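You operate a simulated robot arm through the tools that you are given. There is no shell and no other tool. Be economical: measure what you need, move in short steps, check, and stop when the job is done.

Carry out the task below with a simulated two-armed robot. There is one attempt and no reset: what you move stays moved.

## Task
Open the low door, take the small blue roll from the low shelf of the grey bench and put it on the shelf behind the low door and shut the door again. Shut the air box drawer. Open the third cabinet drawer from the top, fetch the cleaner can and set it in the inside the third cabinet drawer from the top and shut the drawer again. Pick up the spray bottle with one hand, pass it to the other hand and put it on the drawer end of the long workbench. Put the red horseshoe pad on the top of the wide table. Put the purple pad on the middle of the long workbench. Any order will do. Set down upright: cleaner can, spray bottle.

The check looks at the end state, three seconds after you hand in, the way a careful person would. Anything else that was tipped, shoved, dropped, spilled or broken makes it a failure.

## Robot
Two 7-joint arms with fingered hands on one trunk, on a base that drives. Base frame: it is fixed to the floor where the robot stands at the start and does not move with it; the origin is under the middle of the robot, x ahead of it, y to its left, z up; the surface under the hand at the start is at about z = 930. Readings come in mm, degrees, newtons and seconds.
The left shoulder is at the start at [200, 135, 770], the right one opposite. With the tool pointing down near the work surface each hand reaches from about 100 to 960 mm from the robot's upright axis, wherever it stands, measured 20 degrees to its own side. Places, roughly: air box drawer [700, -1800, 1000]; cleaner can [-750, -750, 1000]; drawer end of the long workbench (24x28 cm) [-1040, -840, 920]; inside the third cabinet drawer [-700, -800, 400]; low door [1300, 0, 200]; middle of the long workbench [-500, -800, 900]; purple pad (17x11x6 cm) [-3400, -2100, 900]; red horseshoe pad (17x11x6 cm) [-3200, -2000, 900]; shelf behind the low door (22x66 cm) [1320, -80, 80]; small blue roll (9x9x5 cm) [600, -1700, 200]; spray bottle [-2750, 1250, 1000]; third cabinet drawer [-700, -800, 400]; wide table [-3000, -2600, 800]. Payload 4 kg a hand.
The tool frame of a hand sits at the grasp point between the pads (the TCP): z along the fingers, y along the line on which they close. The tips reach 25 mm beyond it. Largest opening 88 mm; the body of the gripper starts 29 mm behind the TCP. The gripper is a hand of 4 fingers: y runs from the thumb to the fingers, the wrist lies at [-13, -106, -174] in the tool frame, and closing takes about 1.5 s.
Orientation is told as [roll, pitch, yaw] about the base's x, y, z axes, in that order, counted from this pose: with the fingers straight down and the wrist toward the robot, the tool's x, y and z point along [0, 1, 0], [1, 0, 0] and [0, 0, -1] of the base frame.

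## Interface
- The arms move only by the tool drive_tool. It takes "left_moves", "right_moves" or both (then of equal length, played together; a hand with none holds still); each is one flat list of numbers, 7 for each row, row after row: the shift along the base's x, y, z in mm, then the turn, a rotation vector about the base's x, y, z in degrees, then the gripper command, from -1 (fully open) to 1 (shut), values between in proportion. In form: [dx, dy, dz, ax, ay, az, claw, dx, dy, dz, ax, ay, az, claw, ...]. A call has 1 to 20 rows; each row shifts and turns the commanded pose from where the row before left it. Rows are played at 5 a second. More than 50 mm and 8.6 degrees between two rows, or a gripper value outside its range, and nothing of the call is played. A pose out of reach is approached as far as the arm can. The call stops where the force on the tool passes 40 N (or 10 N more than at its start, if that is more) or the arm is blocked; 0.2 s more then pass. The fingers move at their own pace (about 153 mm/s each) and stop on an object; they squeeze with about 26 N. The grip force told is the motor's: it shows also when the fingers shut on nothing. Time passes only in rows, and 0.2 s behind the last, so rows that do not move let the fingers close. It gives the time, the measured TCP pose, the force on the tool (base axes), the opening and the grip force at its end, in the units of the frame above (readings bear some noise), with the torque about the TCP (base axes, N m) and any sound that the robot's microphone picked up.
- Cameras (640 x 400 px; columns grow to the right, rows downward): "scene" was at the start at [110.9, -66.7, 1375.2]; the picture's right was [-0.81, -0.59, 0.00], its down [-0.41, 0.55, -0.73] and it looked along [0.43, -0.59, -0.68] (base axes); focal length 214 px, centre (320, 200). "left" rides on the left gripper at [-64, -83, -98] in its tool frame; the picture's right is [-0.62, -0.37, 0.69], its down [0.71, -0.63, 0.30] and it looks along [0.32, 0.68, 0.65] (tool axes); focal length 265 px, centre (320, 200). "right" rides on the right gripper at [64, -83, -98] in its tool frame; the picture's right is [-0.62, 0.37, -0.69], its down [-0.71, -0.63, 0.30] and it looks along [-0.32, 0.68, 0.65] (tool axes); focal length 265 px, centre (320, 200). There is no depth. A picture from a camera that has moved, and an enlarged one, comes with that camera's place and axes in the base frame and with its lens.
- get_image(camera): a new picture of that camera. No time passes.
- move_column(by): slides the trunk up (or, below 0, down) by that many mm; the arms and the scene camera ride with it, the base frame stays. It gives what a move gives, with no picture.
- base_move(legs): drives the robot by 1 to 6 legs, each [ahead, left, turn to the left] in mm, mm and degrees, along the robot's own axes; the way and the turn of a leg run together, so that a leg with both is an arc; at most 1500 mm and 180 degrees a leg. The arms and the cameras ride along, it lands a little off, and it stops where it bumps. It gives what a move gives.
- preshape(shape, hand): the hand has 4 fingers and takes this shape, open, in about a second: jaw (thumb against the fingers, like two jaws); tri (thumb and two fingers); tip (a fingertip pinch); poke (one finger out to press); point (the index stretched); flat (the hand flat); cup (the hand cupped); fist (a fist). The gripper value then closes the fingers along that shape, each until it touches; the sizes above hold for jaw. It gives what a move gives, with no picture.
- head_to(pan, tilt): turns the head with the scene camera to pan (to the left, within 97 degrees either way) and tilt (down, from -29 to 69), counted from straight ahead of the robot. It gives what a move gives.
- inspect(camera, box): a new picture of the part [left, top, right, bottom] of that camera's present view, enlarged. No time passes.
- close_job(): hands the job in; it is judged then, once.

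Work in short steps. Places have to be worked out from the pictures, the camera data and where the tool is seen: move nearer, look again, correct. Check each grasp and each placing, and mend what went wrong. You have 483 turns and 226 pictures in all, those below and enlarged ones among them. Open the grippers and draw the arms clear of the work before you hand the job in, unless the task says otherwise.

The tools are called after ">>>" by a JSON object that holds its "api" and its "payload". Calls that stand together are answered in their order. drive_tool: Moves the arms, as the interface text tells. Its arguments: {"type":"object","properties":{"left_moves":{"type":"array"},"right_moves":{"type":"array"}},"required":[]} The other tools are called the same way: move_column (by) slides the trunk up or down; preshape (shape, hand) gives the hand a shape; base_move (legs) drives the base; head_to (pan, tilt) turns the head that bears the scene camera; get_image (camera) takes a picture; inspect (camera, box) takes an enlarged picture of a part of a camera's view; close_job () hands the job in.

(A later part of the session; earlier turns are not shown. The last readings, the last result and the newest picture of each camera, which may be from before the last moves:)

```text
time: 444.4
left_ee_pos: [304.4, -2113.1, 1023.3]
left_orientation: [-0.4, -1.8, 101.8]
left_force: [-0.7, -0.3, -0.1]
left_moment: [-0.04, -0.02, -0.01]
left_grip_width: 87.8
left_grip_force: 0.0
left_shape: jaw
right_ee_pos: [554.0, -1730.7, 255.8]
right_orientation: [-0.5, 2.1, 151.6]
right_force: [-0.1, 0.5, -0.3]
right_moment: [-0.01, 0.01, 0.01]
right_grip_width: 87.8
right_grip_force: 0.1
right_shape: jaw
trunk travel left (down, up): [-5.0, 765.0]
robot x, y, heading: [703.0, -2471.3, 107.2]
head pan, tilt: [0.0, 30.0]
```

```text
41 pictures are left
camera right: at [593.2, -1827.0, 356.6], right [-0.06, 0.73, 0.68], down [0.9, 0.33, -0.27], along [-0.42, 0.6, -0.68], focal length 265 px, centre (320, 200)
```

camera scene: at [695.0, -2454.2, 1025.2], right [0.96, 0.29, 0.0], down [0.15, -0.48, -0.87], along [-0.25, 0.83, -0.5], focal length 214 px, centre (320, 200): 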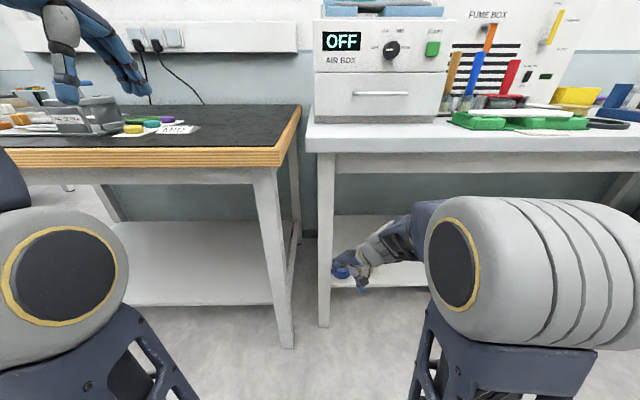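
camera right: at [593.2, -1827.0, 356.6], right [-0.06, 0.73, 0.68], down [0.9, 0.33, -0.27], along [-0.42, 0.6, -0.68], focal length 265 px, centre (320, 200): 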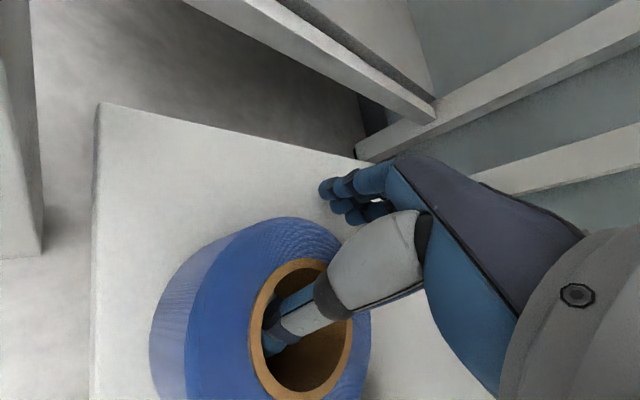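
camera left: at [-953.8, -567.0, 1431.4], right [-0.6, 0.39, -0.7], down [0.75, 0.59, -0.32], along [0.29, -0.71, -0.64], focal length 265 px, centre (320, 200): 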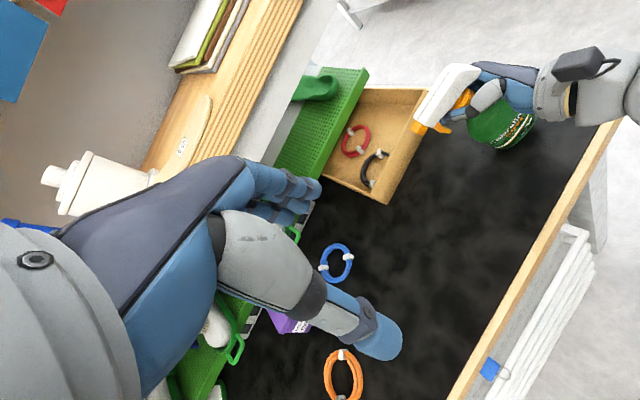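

The thumb is inside the hole, fingers outside. Close.

>>> {"api": "drive_tool", "payload": {"right_moves": [0, 0, 0, 0, 0, 0, 0, 0, 0, 0, 0, 0, 0, 1, 0, 0, 0, 0, 0, 0, 1, 0, 0, 0, 0, 0, 0, 1, 0, 0, 0, 0, 0, 0, 1, 0, 0, 0, 0, 0, 0, 1, 0, 0, 0, 0, 0, 0, 1]}}

>>> {"api": "drive_tool", "payload": {"right_moves": [0, 0, 15, 0, 0, 0, 1, 0, 0, 25, 0, 0, 0, 1, 0, 0, 25, 0, 0, 0, 1]}}

>>> {"api": "get_image", "payload": {"camera": "right"}}

```text
time: 446.0
left_ee_pos: [304.7, -2113.6, 1023.5]
left_orientation: [-0.4, -1.7, 101.9]
left_force: [0.4, 0.4, -0.3]
left_moment: [0.0, 0.03, -0.02]
left_grip_width: 88.0
left_grip_force: 0.1
left_shape: jaw
right_ee_pos: [552.7, -1730.8, 256.3]
right_orientation: [-0.5, 2.1, 151.7]
right_force: [0.2, -0.4, 0.0]
right_moment: [0.0, 0.02, -0.01]
right_grip_width: 17.7
right_grip_force: 25.5
right_shape: jaw
trunk travel left (down, up): [-5.0, 765.0]
robot x, y, heading: [700.5, -2473.7, 107.1]
head pan, tilt: [0.0, 30.0]
```

```text
time: 446.8
left_ee_pos: [304.1, -2112.9, 1022.9]
left_orientation: [-0.5, -1.6, 101.9]
left_force: [-0.7, 0.4, -0.4]
left_moment: [0.01, 0.01, 0.03]
left_grip_width: 87.8
left_grip_force: 0.1
left_shape: jaw
right_ee_pos: [554.0, -1732.3, 322.3]
right_orientation: [-0.4, 2.0, 151.8]
right_force: [-0.3, -0.5, -1.2]
right_moment: [0.02, 0.05, 0.0]
right_grip_width: 17.1
right_grip_force: 26.2
right_shape: jaw
trunk travel left (down, up): [-5.0, 765.0]
robot x, y, heading: [702.9, -2471.8, 107.2]
head pan, tilt: [0.0, 30.0]
```

```text
40 pictures are left
camera right: at [593.4, -1827.7, 422.2], right [-0.06, 0.73, 0.68], down [0.9, 0.33, -0.28], along [-0.42, 0.6, -0.68], focal length 265 px, centre (320, 200)
```

right: 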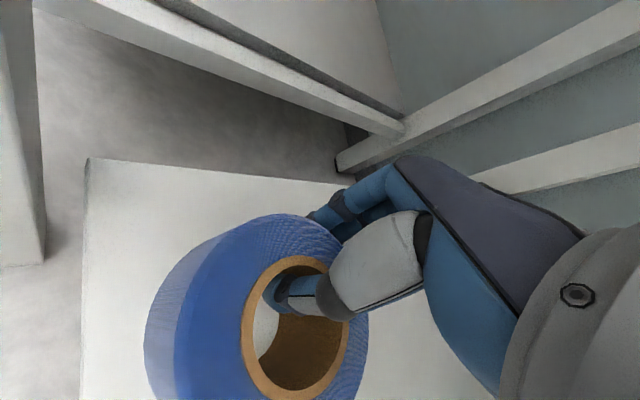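

The roll is held level. I take it out the same way: right past the leg, then straight back.

>>> {"api": "drive_tool", "payload": {"right_moves": [0, 0, 20, 0, 0, 0, 1, 24, 7, 5, 0, 0, 0, 1, 24, 7, 0, 0, 0, 0, 1, 11, -36, 0, 0, 0, 0, 1, 11, -36, 0, 0, 0, 0, 1, 11, -36, 0, 0, 0, 0, 1, 11, -36, 0, 0, 0, 0, 1, 11, -36, 5, 0, 0, 0, 1]}}

>>> {"api": "base_move", "payload": {"legs": [[-550, 0, 0]]}}

>>> {"api": "get_image", "payload": {"camera": "scene"}}

```text
time: 448.6
left_ee_pos: [304.4, -2113.9, 1025.2]
left_orientation: [-0.4, -1.7, 101.9]
left_force: [0.0, 0.5, -0.7]
left_moment: [0.0, 0.02, 0.01]
left_grip_width: 87.8
left_grip_force: 0.1
left_shape: jaw
right_ee_pos: [657.4, -1897.2, 351.0]
right_orientation: [-0.4, 2.2, 151.8]
right_force: [0.4, 0.0, -0.5]
right_moment: [0.04, 0.06, 0.03]
right_grip_width: 17.6
right_grip_force: 25.7
right_shape: jaw
trunk travel left (down, up): [-5.0, 765.0]
robot x, y, heading: [702.9, -2471.6, 107.3]
head pan, tilt: [0.0, 30.0]
```

```text
time: 451.8
left_ee_pos: [468.5, -2640.5, 1023.2]
left_orientation: [-0.5, -1.6, 101.8]
left_force: [-0.3, -0.1, 0.3]
left_moment: [-0.02, -0.01, -0.01]
left_grip_width: 88.1
left_grip_force: 0.1
left_shape: jaw
right_ee_pos: [820.4, -2425.9, 350.4]
right_orientation: [-0.5, 2.0, 151.7]
right_force: [0.6, 0.4, -1.2]
right_moment: [0.04, 0.0, -0.02]
right_grip_width: 17.4
right_grip_force: 26.0
right_shape: jaw
trunk travel left (down, up): [-5.0, 765.0]
robot x, y, heading: [861.4, -3001.2, 107.3]
head pan, tilt: [0.0, 30.0]
```

```text
39 pictures are left
camera scene: at [819.7, -2858.1, 1025.2], right [0.96, 0.29, 0.0], down [0.15, -0.48, -0.87], along [-0.26, 0.83, -0.5], focal length 214 px, centre (320, 200)
```

scene: 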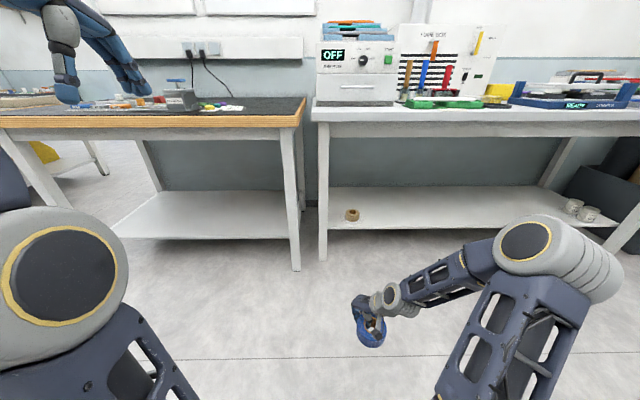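

Roll in hand, drawer closed. Before driving back through the lane I raise the trunk and stretch both arms forward to make the robot slimmer.

>>> {"api": "move_column", "payload": {"by": 370}}

>>> {"api": "drive_tool", "payload": {"left_moves": [-4, 36.7, -15, 0, 0, 0, -1, -4, 36.7, -15, 0, 0, 0, -1, -4, 36.7, -15, 0, 0, 0, -1, -4, 36.7, -15, 0, 0, 0, -1, -4, 36.7, -15, 0, 0, 0, -1, -4, 36.7, -15, 0, 0, 0, -1, -4, 36.7, -15, 0, 0, 0, -1, -4, 36.7, -15, 0, 0, 0, -1], "right_moves": [-10.8, 34.6, 20, 0, 0, 0, 1, -10.8, 34.6, 20, 0, 0, 0, 1, -10.8, 34.6, 20, 0, 0, 0, 1, -10.8, 34.6, 20, 0, 0, 0, 1, -10.8, 34.6, 20, 0, 0, 0, 1, -10.8, 34.6, 20, 0, 0, 0, 1, -10.8, 34.6, 20, 0, 0, 0, 1, -10.8, 34.6, 20, 0, 0, 0, 1]}}

>>> {"api": "head_to", "payload": {"pan": 0, "tilt": 45}}

>>> {"api": "get_image", "payload": {"camera": "scene"}}

```text
time: 455.4
left_ee_pos: [468.8, -2642.1, 1392.6]
left_orientation: [-0.5, -1.8, 101.9]
left_force: [-0.9, 0.2, 0.1]
left_moment: [-0.02, 0.02, 0.01]
left_grip_width: 88.1
left_grip_force: 0.1
left_shape: jaw
right_ee_pos: [820.8, -2426.6, 721.8]
right_orientation: [-0.5, 2.0, 151.7]
right_force: [0.4, -0.1, -1.1]
right_moment: [0.03, 0.08, -0.01]
right_grip_width: 17.4
right_grip_force: 26.0
right_shape: jaw
trunk travel left (down, up): [-375.0, 395.0]
robot x, y, heading: [864.5, -3001.8, 107.1]
head pan, tilt: [0.0, 30.0]
```

```text
time: 457.1
left_ee_pos: [443.0, -2352.0, 1264.3]
left_orientation: [-0.4, -1.7, 101.8]
left_force: [-0.3, -0.4, 1.3]
left_moment: [0.03, 0.03, 0.02]
left_grip_width: 88.0
left_grip_force: 0.1
left_shape: jaw
left hand out of reach, approached as far as the arm can: row 8
right_ee_pos: [733.8, -2151.5, 880.5]
right_orientation: [-0.4, 2.2, 151.7]
right_force: [0.1, -0.4, -1.3]
right_moment: [0.03, 0.06, -0.02]
right_grip_width: 17.5
right_grip_force: 25.9
right_shape: jaw
trunk travel left (down, up): [-375.0, 395.0]
robot x, y, heading: [862.0, -3002.0, 107.1]
head pan, tilt: [0.0, 30.0]
```

```text
time: 457.9
left_ee_pos: [442.7, -2349.8, 1263.7]
left_orientation: [-0.4, -1.7, 101.9]
left_force: [0.1, -0.1, -1.2]
left_moment: [-0.02, -0.03, 0.01]
left_grip_width: 88.1
left_grip_force: 0.1
left_shape: jaw
right_ee_pos: [733.4, -2149.6, 880.8]
right_orientation: [-0.5, 2.1, 151.7]
right_force: [-0.3, -0.4, -1.3]
right_moment: [0.03, 0.04, 0.0]
right_grip_width: 17.4
right_grip_force: 25.8
right_shape: jaw
trunk travel left (down, up): [-375.0, 395.0]
robot x, y, heading: [859.6, -3002.4, 107.0]
head pan, tilt: [0.0, 45.0]
```

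```text
38 pictures are left
camera scene: at [822.4, -2866.6, 1372.6], right [0.96, 0.29, 0.0], down [0.21, -0.68, -0.71], along [-0.21, 0.68, -0.71], focal length 214 px, centre (320, 200)
```

scene: 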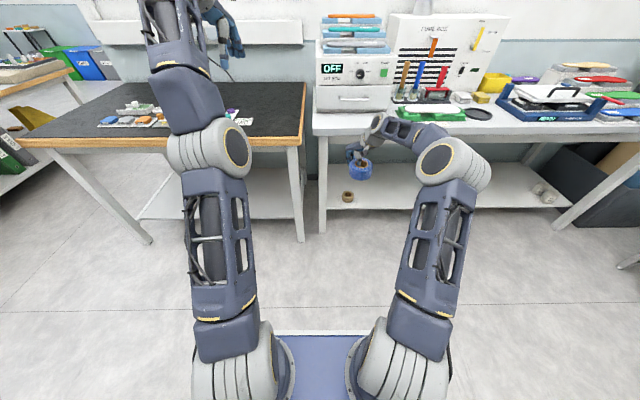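

The robot is slim now. I strafe back along the aisle, then drive out through the lane.

>>> {"api": "base_move", "payload": {"legs": [[0, 930, 0.4], [0, 910, 0], [1400, 0, 0], [1400, 0, 0]]}}

>>> {"api": "head_to", "payload": {"pan": 0, "tilt": 30}}

>>> {"api": "get_image", "payload": {"camera": "scene"}}

```text
time: 480.2
left_ee_pos: [-2211.9, -300.1, 1262.0]
left_orientation: [-0.3, -1.7, 103.1]
left_force: [-0.3, -0.1, 0.2]
left_moment: [0.02, 0.0, 0.01]
left_grip_width: 88.1
left_grip_force: 0.0
left_shape: jaw
right_ee_pos: [-1927.0, -91.5, 880.0]
right_orientation: [-0.5, 2.1, 152.9]
right_force: [-0.1, 0.2, -1.1]
right_moment: [0.03, 0.04, 0.01]
right_grip_width: 16.9
right_grip_force: 25.9
right_shape: jaw
trunk travel left (down, up): [-375.0, 395.0]
robot x, y, heading: [-1774.1, -943.1, 108.6]
head pan, tilt: [0.0, 45.0]
```

```text
time: 481.0
left_ee_pos: [-2213.2, -300.8, 1263.3]
left_orientation: [-0.5, -1.7, 103.2]
left_force: [0.2, 0.2, -0.3]
left_moment: [-0.01, -0.03, 0.0]
left_grip_width: 87.8
left_grip_force: 0.0
left_shape: jaw
right_ee_pos: [-1926.4, -92.6, 879.3]
right_orientation: [-0.4, 2.1, 153.1]
right_force: [0.5, 0.1, -1.2]
right_moment: [0.04, 0.07, -0.03]
right_grip_width: 17.4
right_grip_force: 25.3
right_shape: jaw
trunk travel left (down, up): [-375.0, 395.0]
robot x, y, heading: [-1779.4, -936.8, 108.4]
head pan, tilt: [0.0, 30.0]
```

```text
37 pictures are left
camera scene: at [-1824.4, -798.3, 1395.1], right [0.95, 0.32, 0.0], down [0.16, -0.47, -0.87], along [-0.27, 0.82, -0.5], focal length 214 px, centre (320, 200)
```

scene: 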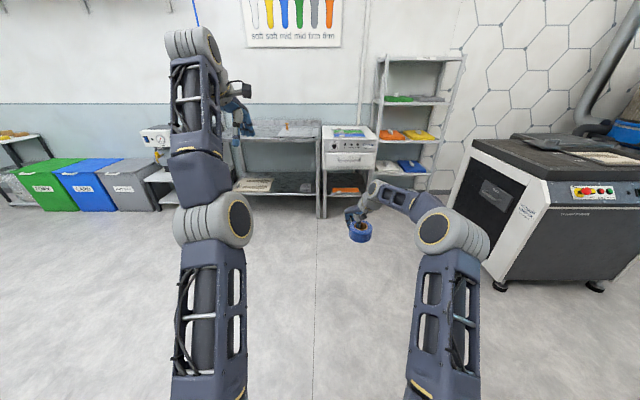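

Clear ahead. I continue out of the lane, turn along the corridor and drive to the open area in front of the machine, then face it.

>>> {"api": "base_move", "payload": {"legs": [[640, 0, 0], [0, 0, -91], [1290, 0, 0], [1290, 0, 0], [350, 560, 0], [0, 0, -89.9]]}}

>>> {"api": "head_to", "payload": {"pan": 0, "tilt": 35}}

>>> {"api": "get_image", "payload": {"camera": "scene"}}

```text
time: 507.6
left_ee_pos: [1062.3, 466.0, 1263.2]
left_orientation: [-0.5, -1.6, -77.1]
left_force: [0.5, -0.3, 0.4]
left_moment: [0.02, 0.01, 0.03]
left_grip_width: 88.0
left_grip_force: 0.2
left_shape: jaw
right_ee_pos: [775.8, 259.5, 880.1]
right_orientation: [-0.5, 2.1, -27.2]
right_force: [-0.4, 0.3, -0.6]
right_moment: [-0.01, -0.04, -0.01]
right_grip_width: 16.6
right_grip_force: 26.0
right_shape: jaw
trunk travel left (down, up): [-375.0, 395.0]
robot x, y, heading: [633.0, 1110.5, -71.6]
head pan, tilt: [0.0, 30.0]
```

```text
time: 508.3
left_ee_pos: [1063.1, 466.3, 1264.0]
left_orientation: [-0.4, -1.6, -77.0]
left_force: [-0.7, -0.6, -0.3]
left_moment: [0.0, 0.0, 0.0]
left_grip_width: 88.0
left_grip_force: 0.0
left_shape: jaw
right_ee_pos: [774.5, 259.2, 879.5]
right_orientation: [-0.4, 2.2, -27.2]
right_force: [1.2, 0.3, -1.1]
right_moment: [0.0, -0.02, -0.01]
right_grip_width: 16.3
right_grip_force: 25.7
right_shape: jaw
trunk travel left (down, up): [-375.0, 395.0]
robot x, y, heading: [632.0, 1109.4, -72.1]
head pan, tilt: [0.0, 35.0]
```

```text
36 pictures are left
camera scene: at [680.3, 968.5, 1387.4], right [-0.95, -0.31, 0.0], down [-0.18, 0.54, -0.82], along [0.26, -0.78, -0.57], focal length 214 px, centre (320, 200)
```

scene: 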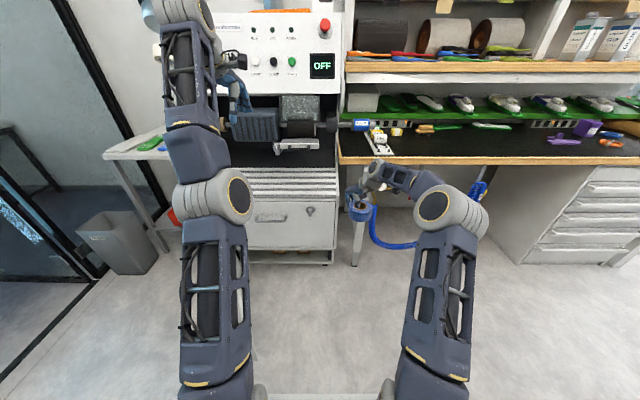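

I draw the left hand back, lower the trunk fully and look at the open door and the shelf.

>>> {"api": "drive_tool", "payload": {"left_moves": [-11.5, 35.7, 5, 0, 0, 0, -1, -11.5, 35.7, 5, 0, 0, 0, -1, -11.5, 35.7, 5, 0, 0, 0, -1, -11.5, 35.7, 5, 0, 0, 0, -1, -11.5, 35.7, 5, 0, 0, 0, -1, -11.5, 35.7, 5, 0, 0, 0, -1, -11.5, 35.7, 5, 0, 0, 0, -1]}}

>>> {"api": "move_column", "payload": {"by": -370}}

>>> {"api": "head_to", "payload": {"pan": 5, "tilt": 25}}

>>> {"api": "get_image", "payload": {"camera": "scene"}}

```text
time: 509.9
left_ee_pos: [1024.9, 636.8, 1369.0]
left_orientation: [-0.3, -1.6, -77.3]
left_force: [1.2, 1.1, -0.2]
left_moment: [-0.02, 0.03, 0.03]
left_grip_width: 88.2
left_grip_force: 0.1
left_shape: jaw
left hand out of reach, approached as far as the arm can: row 1, 2, 3, 4, 5, 6, 7
right_ee_pos: [775.5, 258.5, 880.5]
right_orientation: [-0.5, 2.0, -27.3]
right_force: [0.4, 0.0, -1.0]
right_moment: [-0.03, -0.06, 0.01]
right_grip_width: 16.6
right_grip_force: 25.8
right_shape: jaw
trunk travel left (down, up): [-375.0, 395.0]
robot x, y, heading: [630.5, 1106.9, -71.7]
head pan, tilt: [0.0, 35.0]
```

```text
time: 513.5
left_ee_pos: [1024.8, 636.7, 999.7]
left_orientation: [-0.2, -1.5, -77.2]
left_force: [-0.4, 0.6, -0.9]
left_moment: [-0.01, 0.01, 0.0]
left_grip_width: 87.9
left_grip_force: 0.0
left_shape: jaw
right_ee_pos: [775.9, 259.2, 509.2]
right_orientation: [-0.5, 2.0, -27.2]
right_force: [0.1, 0.2, -1.9]
right_moment: [-0.04, -0.06, -0.01]
right_grip_width: 16.3
right_grip_force: 25.7
right_shape: jaw
trunk travel left (down, up): [-5.0, 765.0]
robot x, y, heading: [627.7, 1107.6, -71.9]
head pan, tilt: [0.0, 35.0]
```

```text
time: 514.2
left_ee_pos: [1023.4, 636.2, 1000.2]
left_orientation: [-0.4, -1.4, -77.2]
left_force: [-0.1, 0.1, 0.1]
left_moment: [0.01, 0.0, -0.02]
left_grip_width: 87.9
left_grip_force: 0.1
left_shape: jaw
right_ee_pos: [775.3, 260.1, 508.3]
right_orientation: [-0.5, 2.1, -27.3]
right_force: [0.2, -0.5, -1.3]
right_moment: [-0.02, -0.05, 0.01]
right_grip_width: 16.1
right_grip_force: 26.1
right_shape: jaw
trunk travel left (down, up): [-5.0, 765.0]
robot x, y, heading: [633.7, 1107.1, -71.8]
head pan, tilt: [5.0, 25.0]
```

```text
35 pictures are left
camera scene: at [689.1, 967.5, 1033.1], right [-0.92, -0.39, 0.0], down [-0.17, 0.39, -0.91], along [0.36, -0.83, -0.42], focal length 214 px, centre (320, 200)
```

scene: 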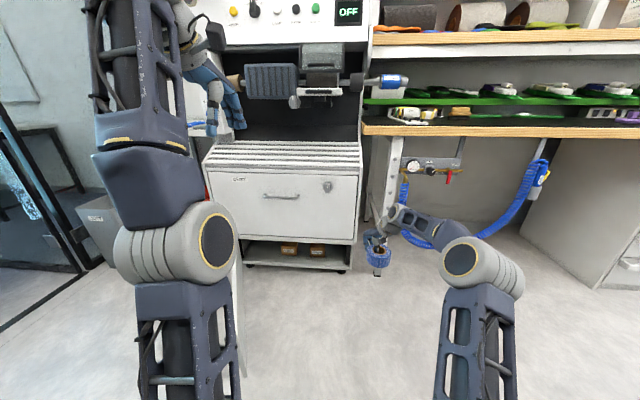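

>>> {"api": "inspect", "payload": {"camera": "scene", "box": [215, 190, 415, 310]}}

```text
3.20 times, centred on (315, 250) of scene
camera zoom: at [689.1, 967.5, 1033.1], right [-0.92, -0.39, 0.0], down [-0.17, 0.39, -0.91], along [0.36, -0.83, -0.42], focal length 686 px, centre (336, 40)
```

zoom: 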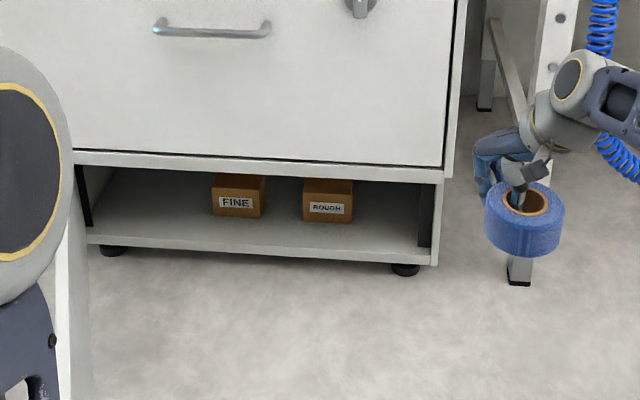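

The shelf holds two small boxes (FINE, ROUGH); the free gap right of ROUGH suits the roll, centre about 110 mm from the right edge. I yaw the hand straight, tilt it 40° forward, and move it left/low in free space first.

>>> {"api": "drive_tool", "payload": {"right_moves": [0, 0, 0, 0, 0, -7.4, 1, 0, 0, 0, 0, 0, -7.4, 1, 0, 0, 0, 0, 0, -7.4, 1, 0, 0, 0, 0, 0, -7.4, 1, 0, 0, 0, 0, 0, -7.4, 1, 0, 0, 0, 0, 0, -7.4, 1, 0, 0, 0, -7.6, -2.5, 0, 1, 0, 0, 0, -7.6, -2.5, 0, 1, 0, 0, 0, -7.6, -2.5, 0, 1, 0, 0, 0, -7.6, -2.5, 0, 1, 0, 0, 0, -7.6, -2.5, 0, 1]}}

>>> {"api": "drive_tool", "payload": {"right_moves": [22, 7.3, -42, 0, 0, 0, 1, 22, 7.3, -42, 0, 0, 0, 1, 22, 7.3, -42, 0, 0, 0, 1, 22, 7.3, -42, 0, 0, 0, 1, 22, 7.3, -42, 0, 0, 0, 1, 22, 7.3, -42, 0, 0, 0, 1, 22, 7.3, -42, 0, 0, 0, 1, 22, 7.3, -30, 0, 0, 0, 1]}}

>>> {"api": "get_image", "payload": {"camera": "right"}}

>>> {"api": "get_image", "payload": {"camera": "scene"}}

```text
time: 516.6
left_ee_pos: [1024.4, 637.1, 999.7]
left_orientation: [-0.3, -1.5, -77.2]
left_force: [-0.3, 0.0, 0.1]
left_moment: [0.05, 0.01, 0.0]
left_grip_width: 88.1
left_grip_force: 0.0
left_shape: jaw
right_ee_pos: [774.7, 259.5, 509.1]
right_orientation: [-0.7, -38.0, -71.7]
right_force: [-0.2, 0.7, -1.8]
right_moment: [0.01, 0.0, 0.0]
right_grip_width: 16.4
right_grip_force: 26.0
right_shape: jaw
trunk travel left (down, up): [-5.0, 765.0]
robot x, y, heading: [631.9, 1109.4, -72.0]
head pan, tilt: [5.0, 25.0]
```

```text
time: 518.4
left_ee_pos: [1024.7, 636.9, 999.9]
left_orientation: [-0.4, -1.5, -77.1]
left_force: [-0.3, 0.0, -0.2]
left_moment: [0.0, 0.01, 0.01]
left_grip_width: 88.2
left_grip_force: 0.1
left_shape: jaw
right_ee_pos: [951.0, 319.6, 185.6]
right_orientation: [-0.6, -37.9, -71.8]
right_force: [-0.6, 0.8, -1.3]
right_moment: [-0.04, -0.05, -0.02]
right_grip_width: 16.3
right_grip_force: 25.6
right_shape: jaw
trunk travel left (down, up): [-5.0, 765.0]
robot x, y, heading: [632.8, 1107.7, -72.1]
head pan, tilt: [5.0, 25.0]
```

```text
33 pictures are left
camera right: at [973.4, 458.8, 210.7], right [-0.63, -0.06, 0.78], down [-0.78, 0.07, -0.62], along [-0.02, -1.0, -0.09], focal length 265 px, centre (320, 200)
```

right: 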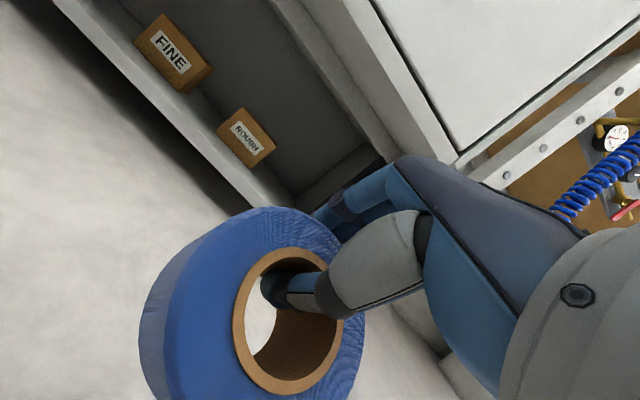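

```text
32 pictures are left
camera scene: at [689.1, 967.5, 1033.2], right [-0.92, -0.39, 0.0], down [-0.17, 0.39, -0.91], along [0.36, -0.83, -0.42], focal length 214 px, centre (320, 200)
```

scene: 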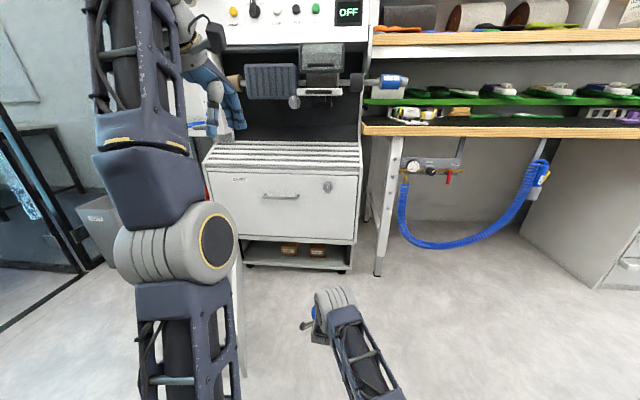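

The camera confirms shelf z≈79 and the free gap. I side-step right 58 mm and drive ahead 370.

>>> {"api": "base_move", "payload": {"legs": [[0, -58, 0], [300, 0, 0]]}}

>>> {"api": "get_image", "payload": {"camera": "right"}}

```text
time: 521.0
left_ee_pos: [1063.9, 328.8, 999.2]
left_orientation: [-0.2, -1.6, -77.3]
left_force: [0.6, -0.9, -0.1]
left_moment: [0.02, 0.03, 0.01]
left_grip_width: 88.0
left_grip_force: 0.0
left_shape: jaw
right_ee_pos: [989.3, 12.1, 184.9]
right_orientation: [-0.7, -37.9, -71.7]
right_force: [0.1, 0.6, -1.1]
right_moment: [-0.02, -0.02, 0.02]
right_grip_width: 16.4
right_grip_force: 26.8
right_shape: jaw
trunk travel left (down, up): [-5.0, 765.0]
robot x, y, heading: [669.8, 800.2, -71.7]
head pan, tilt: [5.0, 25.0]
```

```text
31 pictures are left
camera right: at [1011.7, 150.9, 210.9], right [-0.63, -0.06, 0.78], down [-0.78, 0.07, -0.62], along [-0.02, -1.0, -0.09], focal length 265 px, centre (320, 200)
```

right: 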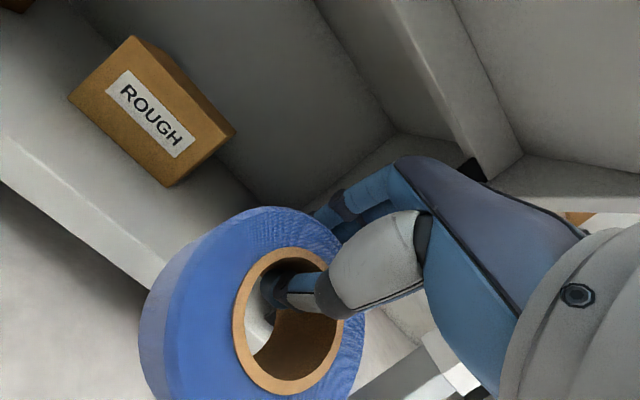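

ROUGH's corner triangulates where expected. Base ahead 70 mm, then the arm inserts the last 80 mm.

>>> {"api": "base_move", "payload": {"legs": [[70, 0, 0]]}}

>>> {"api": "drive_tool", "payload": {"right_moves": [6.5, -19, 0, 0, 0, 0, 1, 6.5, -19, 0, 0, 0, 0, 1, 6.5, -19, 0, 0, 0, 0, 1, 6.5, -19, 0, 0, 0, 0, 1]}}

>>> {"api": "get_image", "payload": {"camera": "right"}}

```text
time: 522.0
left_ee_pos: [1084.2, 261.5, 1000.2]
left_orientation: [-0.4, -1.6, -77.3]
left_force: [0.1, -0.4, 0.1]
left_moment: [-0.01, -0.02, -0.01]
left_grip_width: 87.8
left_grip_force: 0.0
left_shape: jaw
right_ee_pos: [1011.5, -56.1, 185.6]
right_orientation: [-0.7, -37.9, -71.8]
right_force: [-0.5, 0.3, -1.3]
right_moment: [-0.01, 0.03, 0.01]
right_grip_width: 16.2
right_grip_force: 26.0
right_shape: jaw
trunk travel left (down, up): [-5.0, 765.0]
robot x, y, heading: [695.7, 735.7, -72.0]
head pan, tilt: [5.0, 25.0]
```

```text
time: 523.2
left_ee_pos: [1083.4, 265.2, 999.0]
left_orientation: [-0.3, -1.5, -77.3]
left_force: [0.1, -0.3, 0.4]
left_moment: [0.01, 0.0, 0.02]
left_grip_width: 88.3
left_grip_force: 0.1
left_shape: jaw
right_ee_pos: [1035.8, -109.2, 162.2]
right_orientation: [-1.1, -35.5, -70.6]
right_force: [1.1, -0.7, 3.3]
right_moment: [0.06, 0.08, 0.06]
right_grip_width: 16.2
right_grip_force: 25.8
right_shape: jaw
trunk travel left (down, up): [-5.0, 765.0]
robot x, y, heading: [692.9, 739.9, -72.1]
head pan, tilt: [5.0, 25.0]
stopped in row 4 (right hand): the arm was blocked; the commanded pose is now the measured one
```

```text
30 pictures are left
camera right: at [1058.6, 28.6, 193.1], right [-0.61, -0.1, 0.79], down [-0.79, 0.09, -0.6], along [-0.01, -0.99, -0.13], focal length 265 px, centre (320, 200)
```

right: 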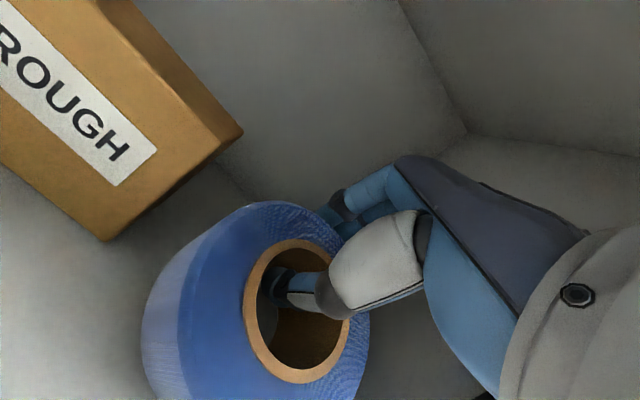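

The forearm touches the dust box a little, but the roll is almost at its spot. I nudge the base 18 mm further.

>>> {"api": "base_move", "payload": {"legs": [[18, 0, 0]]}}

>>> {"api": "get_image", "payload": {"camera": "scene"}}

```text
time: 524.1
left_ee_pos: [1088.2, 251.2, 999.5]
left_orientation: [-0.3, -1.5, -77.3]
left_force: [-0.2, 0.3, 0.7]
left_moment: [-0.02, 0.01, -0.01]
left_grip_width: 88.2
left_grip_force: 0.1
left_shape: jaw
right_ee_pos: [1041.2, -109.3, 145.5]
right_orientation: [-1.5, -33.7, -70.0]
right_force: [-2.1, 0.2, 9.1]
right_moment: [0.63, 0.26, 0.03]
right_grip_width: 16.7
right_grip_force: 25.7
right_shape: jaw
trunk travel left (down, up): [-5.0, 765.0]
robot x, y, heading: [694.7, 722.7, -72.1]
head pan, tilt: [5.0, 25.0]
stopped in leg 1: the robot was blocked; the commanded pose is now the measured one
```

```text
29 pictures are left
camera scene: at [753.1, 583.0, 1033.1], right [-0.92, -0.39, 0.0], down [-0.17, 0.39, -0.91], along [0.35, -0.83, -0.42], focal length 214 px, centre (320, 200)
```

scene: 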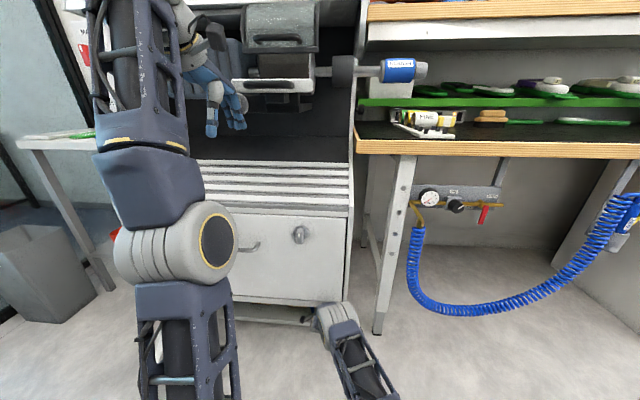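

The wrist rests under the dust box and the roll touches the shelf just inside. I open the hand so it settles flat; I can push it deeper afterwards.

>>> {"api": "drive_tool", "payload": {"right_moves": [0, 0, 0, 0, 0, 0, 0, 0, 0, 0, 0, 0, 0, -0.6, 0, 0, 0, 0, 0, 0, -1, 0, 0, 0, 0, 0, 0, -1, 0, 0, 0, 0, 0, 0, -1]}}

>>> {"api": "get_image", "payload": {"camera": "right"}}

```text
time: 525.3
left_ee_pos: [1088.0, 250.6, 999.3]
left_orientation: [-0.3, -1.6, -77.3]
left_force: [-0.2, 0.2, 0.4]
left_moment: [-0.01, 0.01, 0.01]
left_grip_width: 88.0
left_grip_force: 0.0
left_shape: jaw
right_ee_pos: [1039.7, -109.1, 144.8]
right_orientation: [-1.6, -33.6, -70.0]
right_force: [-0.2, -0.5, 0.3]
right_moment: [-0.02, 0.02, 0.05]
right_grip_width: 87.7
right_grip_force: 0.1
right_shape: jaw
trunk travel left (down, up): [-5.0, 765.0]
robot x, y, heading: [695.3, 721.5, -72.0]
head pan, tilt: [5.0, 25.0]
```

```text
28 pictures are left
camera right: at [1061.2, 28.9, 178.2], right [-0.59, -0.13, 0.79], down [-0.8, 0.1, -0.59], along [0.0, -0.99, -0.16], focal length 265 px, centre (320, 200)
```

right: 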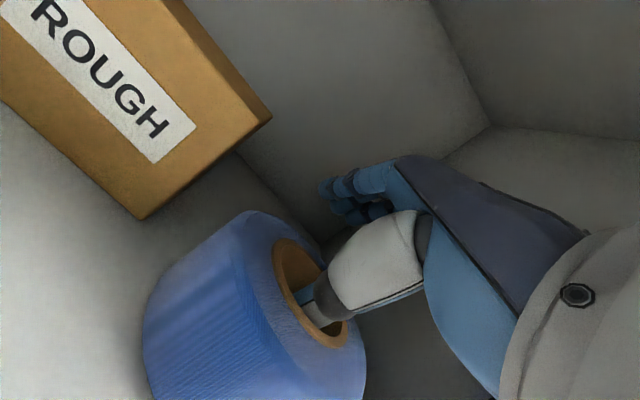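

The roll lies flat now with the thumb still in its hole. I move back and up in small steps to pull the thumb out.

>>> {"api": "drive_tool", "payload": {"right_moves": [-1.8, 5.7, 9, 0, 0, 0, -1, -1.8, 5.7, 9, 0, 0, 0, -1, -1.8, 5.7, 9, 0, 0, 0, -1]}}

>>> {"api": "get_image", "payload": {"camera": "right"}}

```text
time: 526.1
left_ee_pos: [1087.6, 249.9, 999.6]
left_orientation: [-0.3, -1.5, -77.3]
left_force: [-0.4, 0.5, 0.6]
left_moment: [0.01, 0.01, 0.01]
left_grip_width: 88.0
left_grip_force: 0.0
left_shape: jaw
right_ee_pos: [1032.0, -89.1, 165.3]
right_orientation: [-1.7, -33.2, -69.8]
right_force: [1.4, 0.2, -0.3]
right_moment: [-0.05, 0.02, -0.03]
right_grip_width: 87.4
right_grip_force: 0.1
right_shape: jaw
trunk travel left (down, up): [-5.0, 765.0]
robot x, y, heading: [695.2, 723.7, -72.0]
head pan, tilt: [5.0, 25.0]
```

```text
27 pictures are left
camera right: at [1054.7, 48.9, 200.8], right [-0.59, -0.13, 0.8], down [-0.81, 0.1, -0.58], along [0.0, -0.99, -0.16], focal length 265 px, centre (320, 200)
```

right: 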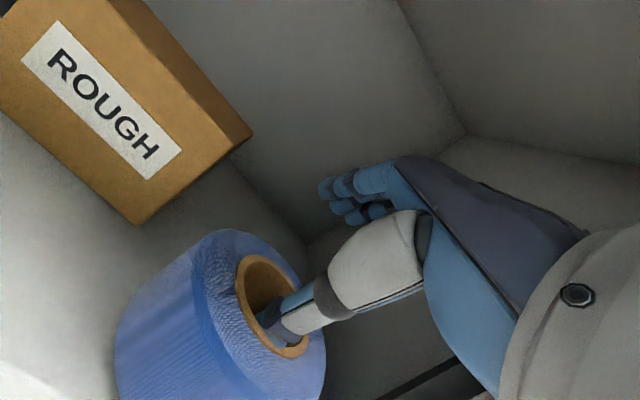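

>>> {"api": "drive_tool", "payload": {"right_moves": [-1.2, 3.8, 9, 0, 0, 0, -1, -1.2, 3.8, 9, 0, 0, 0, -1]}}

>>> {"api": "get_image", "payload": {"camera": "right"}}

```text
time: 526.7
left_ee_pos: [1087.5, 250.8, 997.1]
left_orientation: [-0.3, -1.6, -77.4]
left_force: [-0.2, -0.2, 0.0]
left_moment: [-0.05, 0.0, -0.03]
left_grip_width: 87.9
left_grip_force: 0.1
left_shape: jaw
right_ee_pos: [1029.9, -79.3, 180.5]
right_orientation: [-1.8, -32.7, -69.7]
right_force: [0.3, -1.5, 0.0]
right_moment: [-0.02, -0.01, -0.01]
right_grip_width: 87.5
right_grip_force: 0.1
right_shape: jaw
trunk travel left (down, up): [-5.0, 765.0]
robot x, y, heading: [696.3, 727.4, -72.0]
head pan, tilt: [5.0, 25.0]
```

```text
26 pictures are left
camera right: at [1051.1, 57.7, 215.9], right [-0.59, -0.14, 0.8], down [-0.81, 0.1, -0.58], along [0.0, -0.99, -0.17], focal length 265 px, centre (320, 200)
```

right: 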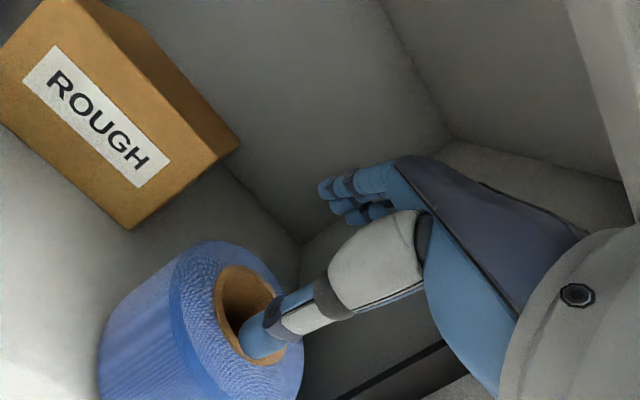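

The thumb tip is above the rim. I withdraw straight back.

>>> {"api": "drive_tool", "payload": {"right_moves": [-3, 10, 5, 0, 0, 0, -1, -6, 20, 2, 0, 0, 0, -1, -9, 28, 0, 0, 0, 0, -1, -9, 28, 0, 0, 0, 0, -1, -9, 28, 0, 0, 0, 0, -1]}}

>>> {"api": "get_image", "payload": {"camera": "right"}}

```text
time: 527.9
left_ee_pos: [1087.6, 250.2, 999.1]
left_orientation: [-0.3, -1.5, -77.3]
left_force: [-0.1, -0.2, -0.6]
left_moment: [0.03, 0.04, -0.02]
left_grip_width: 88.0
left_grip_force: 0.0
left_shape: jaw
right_ee_pos: [995.8, 29.8, 196.9]
right_orientation: [-1.4, -33.7, -70.1]
right_force: [-0.4, 0.1, 0.3]
right_moment: [0.0, 0.01, -0.02]
right_grip_width: 87.7
right_grip_force: 0.0
right_shape: jaw
trunk travel left (down, up): [-5.0, 765.0]
robot x, y, heading: [696.4, 725.9, -71.8]
head pan, tilt: [5.0, 25.0]
```

```text
25 pictures are left
camera right: at [1017.6, 167.7, 230.7], right [-0.59, -0.12, 0.79], down [-0.8, 0.1, -0.59], along [0.0, -0.99, -0.16], focal length 265 px, centre (320, 200)
```

right: 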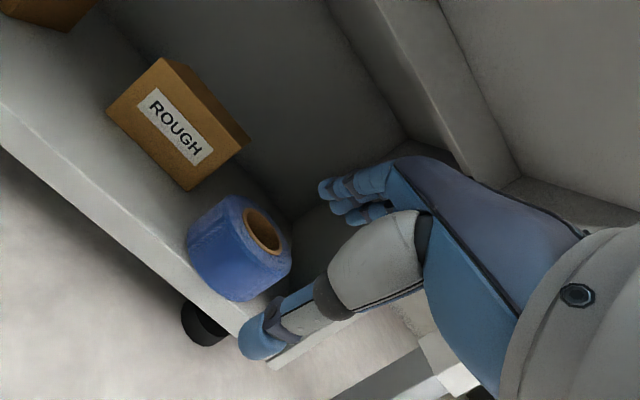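

The roll lies flat but too near the shelf's front edge. I close the hand, lower it to roll mid-height and push it gently deeper, about 55 mm.

>>> {"api": "drive_tool", "payload": {"right_moves": [0, 0, -22, 0, 0, 0, 1, 0, 0, -22, 0, 0, 0, 1, 0, 0, -20, 0, 0, 0, 1, 0, 0, 0, 0, 0, 0, 1, 0, 0, 0, 0, 0, 0, 1, 0, 0, 0, 0, 0, 0, 1, 4.6, -14.3, 0, 0, 0, 0, 1, 4.6, -14.3, 0, 0, 0, 0, 1, 4.6, -14.3, 0, 0, 0, 0, 1, 4.6, -14.3, 0, 0, 0, 0, 1]}}

>>> {"api": "get_image", "payload": {"camera": "right"}}

```text
time: 530.1
left_ee_pos: [1088.3, 250.6, 998.9]
left_orientation: [-0.3, -1.6, -77.3]
left_force: [0.8, 0.2, -0.2]
left_moment: [0.03, -0.02, -0.01]
left_grip_width: 87.8
left_grip_force: 0.0
left_shape: jaw
right_ee_pos: [1015.6, -27.4, 133.2]
right_orientation: [-1.7, -33.6, -69.8]
right_force: [-0.9, 1.3, 0.6]
right_moment: [0.01, -0.01, 0.03]
right_grip_width: 0.0
right_grip_force: 25.9
right_shape: jaw
trunk travel left (down, up): [-5.0, 765.0]
robot x, y, heading: [697.7, 723.3, -71.8]
head pan, tilt: [5.0, 25.0]
```

```text
24 pictures are left
camera right: at [1036.2, 110.3, 166.4], right [-0.59, -0.13, 0.79], down [-0.8, 0.1, -0.59], along [0.0, -0.99, -0.16], focal length 265 px, centre (320, 200)
```

right: 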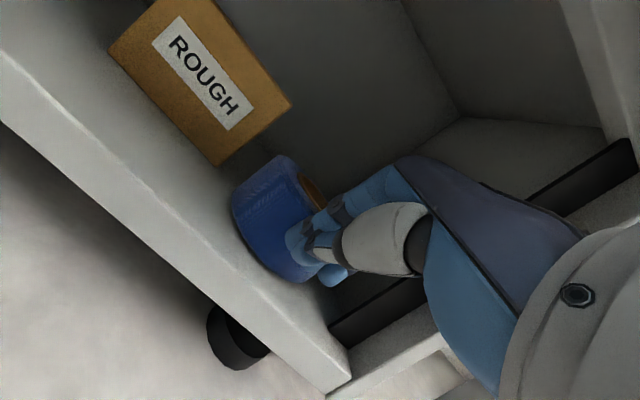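

The roll slides well. Push about 25 mm more.

>>> {"api": "drive_tool", "payload": {"right_moves": [3.8, -12, 0, 0, 0, 0, 1, 3.8, -12, 0, 0, 0, 0, 1]}}

>>> {"api": "get_image", "payload": {"camera": "right"}}

```text
time: 530.7
left_ee_pos: [1087.8, 250.6, 998.9]
left_orientation: [-0.3, -1.4, -77.3]
left_force: [-0.4, 0.2, 0.8]
left_moment: [-0.02, 0.02, 0.01]
left_grip_width: 88.4
left_grip_force: 0.0
left_shape: jaw
right_ee_pos: [1023.3, -51.0, 132.7]
right_orientation: [-1.6, -33.7, -69.9]
right_force: [-0.1, 0.0, -0.6]
right_moment: [0.02, 0.01, 0.0]
right_grip_width: 0.1
right_grip_force: 25.7
right_shape: jaw
trunk travel left (down, up): [-5.0, 765.0]
robot x, y, heading: [698.0, 724.7, -72.0]
head pan, tilt: [5.0, 25.0]
```

```text
23 pictures are left
camera right: at [1043.6, 86.4, 166.4], right [-0.59, -0.13, 0.79], down [-0.8, 0.1, -0.59], along [0.0, -0.99, -0.16], focal length 265 px, centre (320, 200)
```

right: 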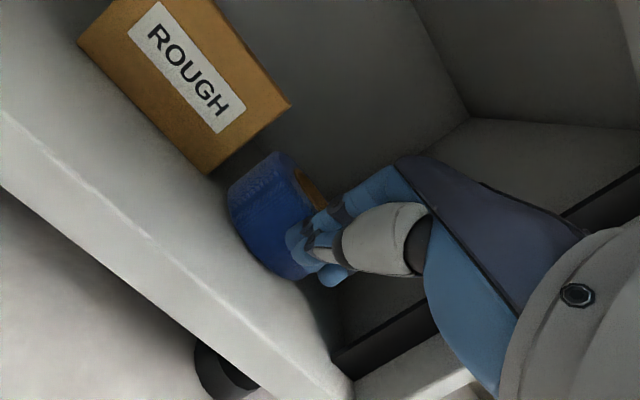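

The roll sits well inside. I retract the hand, back off, and prepare to go round to the other side of the open door.

>>> {"api": "drive_tool", "payload": {"right_moves": [-6, 19, 8, 0, 0, 0, 1, -9, 28, 10, 0, 0, 0, 1, -9, 28, 10, 0, 0, 0, 1, -9, 28, 10, 0, 0, 0, 1]}}

>>> {"api": "base_move", "payload": {"legs": [[-400, 0, 0]]}}

>>> {"api": "get_image", "payload": {"camera": "scene"}}

```text
time: 531.7
left_ee_pos: [1088.1, 249.6, 998.6]
left_orientation: [-0.3, -1.5, -77.3]
left_force: [-0.2, 0.1, -0.6]
left_moment: [0.04, -0.01, -0.02]
left_grip_width: 88.0
left_grip_force: 0.1
left_shape: jaw
right_ee_pos: [988.6, 53.5, 170.3]
right_orientation: [-1.6, -33.7, -70.0]
right_force: [-0.1, 0.1, 0.3]
right_moment: [0.03, -0.02, 0.05]
right_grip_width: 0.0
right_grip_force: 26.0
right_shape: jaw
trunk travel left (down, up): [-5.0, 765.0]
robot x, y, heading: [701.5, 721.0, -72.3]
head pan, tilt: [5.0, 25.0]
```

```text
time: 534.2
left_ee_pos: [963.3, 632.1, 998.5]
left_orientation: [-0.3, -1.6, -77.3]
left_force: [-0.3, 0.0, 0.4]
left_moment: [0.0, -0.03, -0.01]
left_grip_width: 88.1
left_grip_force: 0.0
left_shape: jaw
right_ee_pos: [865.2, 433.4, 170.9]
right_orientation: [-1.4, -33.6, -69.9]
right_force: [-0.2, -0.4, -0.1]
right_moment: [0.01, -0.03, -0.01]
right_grip_width: 0.4
right_grip_force: 26.5
right_shape: jaw
trunk travel left (down, up): [-5.0, 765.0]
robot x, y, heading: [573.6, 1105.2, -71.8]
head pan, tilt: [5.0, 25.0]
```

```text
22 pictures are left
camera scene: at [629.3, 963.7, 1033.1], right [-0.92, -0.39, 0.0], down [-0.17, 0.39, -0.91], along [0.36, -0.83, -0.42], focal length 214 px, centre (320, 200)
```

scene: 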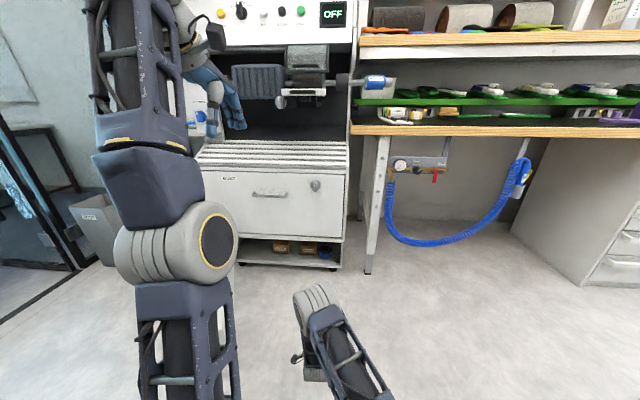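

The blue roll is visible on the shelf. I set the right hand level and to the right for pushing, then turn and drive around the door's tip.

>>> {"api": "drive_tool", "payload": {"right_moves": [-34.4, -11.3, 6, -7.3, -2.4, 0, 1, -34.4, -11.3, 6, -7.3, -2.4, 0, 1, -34.4, -11.3, 6, -7.3, -2.4, 0, 1, -34.4, -11.3, 6, -7.3, -2.4, 0, 1, -34.4, -11.3, 6, -7.3, -2.4, 0, 1, -34.4, -11.3, 6, -7.3, -2.4, 0, 1]}}

>>> {"api": "base_move", "payload": {"legs": [[0, 0, -68.5], [-850, 540, 0]]}}

>>> {"api": "get_image", "payload": {"camera": "scene"}}

```text
time: 535.6
left_ee_pos: [964.5, 631.3, 999.6]
left_orientation: [-0.3, -1.5, -77.1]
left_force: [0.0, 0.0, 0.0]
left_moment: [0.0, 0.02, 0.01]
left_grip_width: 88.1
left_grip_force: 0.0
left_shape: jaw
right_ee_pos: [659.6, 364.7, 208.0]
right_orientation: [-9.3, -79.8, -62.8]
right_force: [0.2, 0.3, -0.1]
right_moment: [-0.03, 0.02, -0.03]
right_grip_width: 0.0
right_grip_force: 25.7
right_shape: jaw
trunk travel left (down, up): [-5.0, 765.0]
robot x, y, heading: [573.4, 1106.7, -71.9]
head pan, tilt: [5.0, 25.0]
```

```text
time: 543.8
left_ee_pos: [1273.0, 695.7, 999.3]
left_orientation: [-0.3, -1.5, -144.9]
left_force: [0.7, 0.0, -0.6]
left_moment: [0.02, -0.03, -0.02]
left_grip_width: 87.9
left_grip_force: 0.0
left_shape: jaw
right_ee_pos: [909.6, 876.2, 206.3]
right_orientation: [-9.1, -79.6, -130.6]
right_force: [-0.4, -0.8, -0.4]
right_moment: [-0.05, 0.01, -0.02]
right_grip_width: 0.0
right_grip_force: 25.8
right_shape: jaw
trunk travel left (down, up): [-5.0, 765.0]
robot x, y, heading: [1563.7, 1236.0, -139.3]
head pan, tilt: [5.0, 25.0]
```

```text
21 pictures are left
camera scene: at [1454.2, 1132.5, 1033.1], right [-0.71, 0.7, 0.0], down [0.3, 0.3, -0.91], along [-0.64, -0.65, -0.42], focal length 214 px, centre (320, 200)
```

scene: 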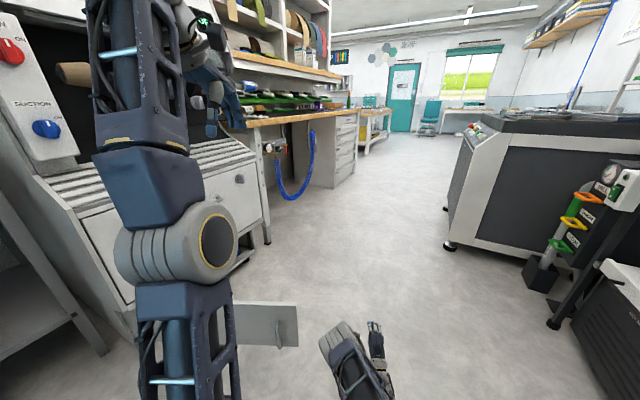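

The door with its handle is visible; its tip is at about (1130,650). I move to stand perpendicular to its outer face.

>>> {"api": "base_move", "payload": {"legs": [[-111, 480, 0]]}}

>>> {"api": "get_image", "payload": {"camera": "right"}}

>>> {"api": "get_image", "payload": {"camera": "scene"}}

```text
time: 546.1
left_ee_pos: [1568.2, 474.0, 999.6]
left_orientation: [-0.2, -1.5, -144.9]
left_force: [0.2, -0.1, 0.3]
left_moment: [-0.01, 0.02, 0.01]
left_grip_width: 88.0
left_grip_force: 0.0
left_shape: jaw
right_ee_pos: [1199.3, 667.7, 206.4]
right_orientation: [-12.0, -79.4, -129.8]
right_force: [-3.4, 3.1, 1.2]
right_moment: [-0.04, 0.01, 0.0]
right_grip_width: 0.0
right_grip_force: 26.1
right_shape: jaw
trunk travel left (down, up): [-5.0, 765.0]
robot x, y, heading: [1859.1, 1014.2, -139.8]
head pan, tilt: [5.0, 25.0]
stopped in leg 1: the force on the tool passed its limit at 64 N (the readings are from after the stop); the commanded pose is now the measured one
```

```text
20 pictures are left
camera right: at [1324.8, 687.4, 139.2], right [0.11, 0.85, 0.51], down [-0.6, 0.47, -0.65], along [-0.79, -0.24, 0.57], focal length 265 px, centre (320, 200)
```

right: 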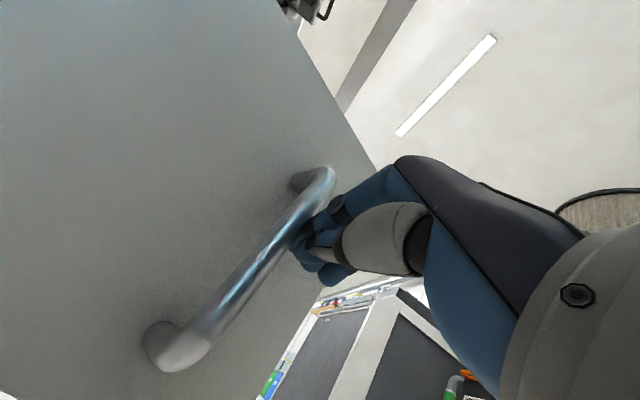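

```text
19 pictures are left
camera scene: at [1750.1, 912.0, 1033.1], right [-0.71, 0.7, 0.0], down [0.3, 0.3, -0.91], along [-0.64, -0.64, -0.42], focal length 214 px, centre (320, 200)
```

scene: 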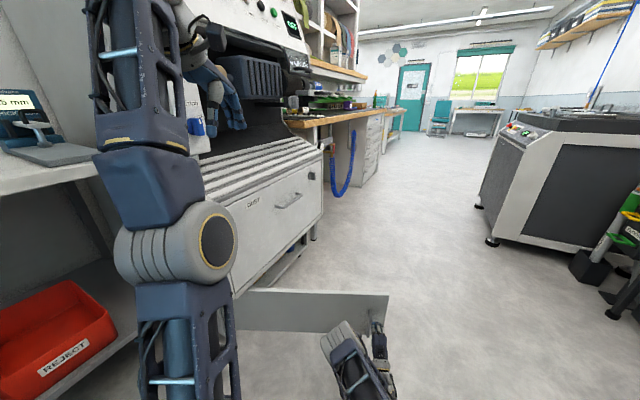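

The fist sits beside the handle near the door's free edge, which is a fine place to push. I ease off sideways a little and begin the reverse swing about the hinge.

>>> {"api": "drive_tool", "payload": {"right_moves": [-5, 6, 0, 0, 0, 0, 1]}}

>>> {"api": "base_move", "payload": {"legs": [[93, -129, 10]]}}

>>> {"api": "get_image", "payload": {"camera": "scene"}}

```text
time: 546.5
left_ee_pos: [1569.3, 473.3, 999.1]
left_orientation: [-0.2, -1.5, -145.0]
left_force: [0.4, 0.7, -0.2]
left_moment: [-0.03, 0.0, 0.01]
left_grip_width: 87.8
left_grip_force: 0.1
left_shape: jaw
right_ee_pos: [1195.2, 671.4, 206.4]
right_orientation: [-11.8, -79.3, -130.0]
right_force: [-0.7, -0.2, 0.6]
right_moment: [-0.04, -0.02, -0.01]
right_grip_width: 0.1
right_grip_force: 25.8
right_shape: jaw
trunk travel left (down, up): [-5.0, 765.0]
robot x, y, heading: [1861.2, 1016.2, -139.5]
head pan, tilt: [5.0, 25.0]
```

```text
time: 547.9
left_ee_pos: [1507.7, 455.3, 998.5]
left_orientation: [-0.2, -1.5, -135.1]
left_force: [1.1, -0.3, -0.3]
left_moment: [-0.01, 0.02, 0.02]
left_grip_width: 88.0
left_grip_force: 0.0
left_shape: jaw
right_ee_pos: [1105.2, 587.9, 206.8]
right_orientation: [-12.0, -79.3, -120.1]
right_force: [-0.4, -0.4, 0.0]
right_moment: [0.01, 0.01, 0.02]
right_grip_width: 0.0
right_grip_force: 26.3
right_shape: jaw
trunk travel left (down, up): [-5.0, 765.0]
robot x, y, heading: [1703.9, 1040.8, -129.4]
head pan, tilt: [5.0, 25.0]
```

```text
18 pictures are left
camera scene: at [1612.2, 919.0, 1033.1], right [-0.82, 0.57, 0.0], down [0.24, 0.35, -0.91], along [-0.52, -0.74, -0.42], focal length 214 px, centre (320, 200)
```

scene: 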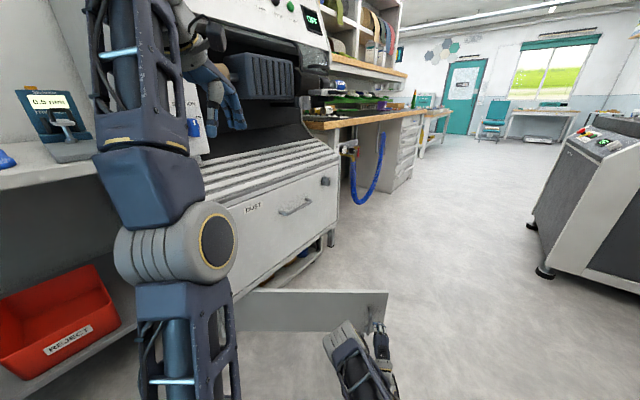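

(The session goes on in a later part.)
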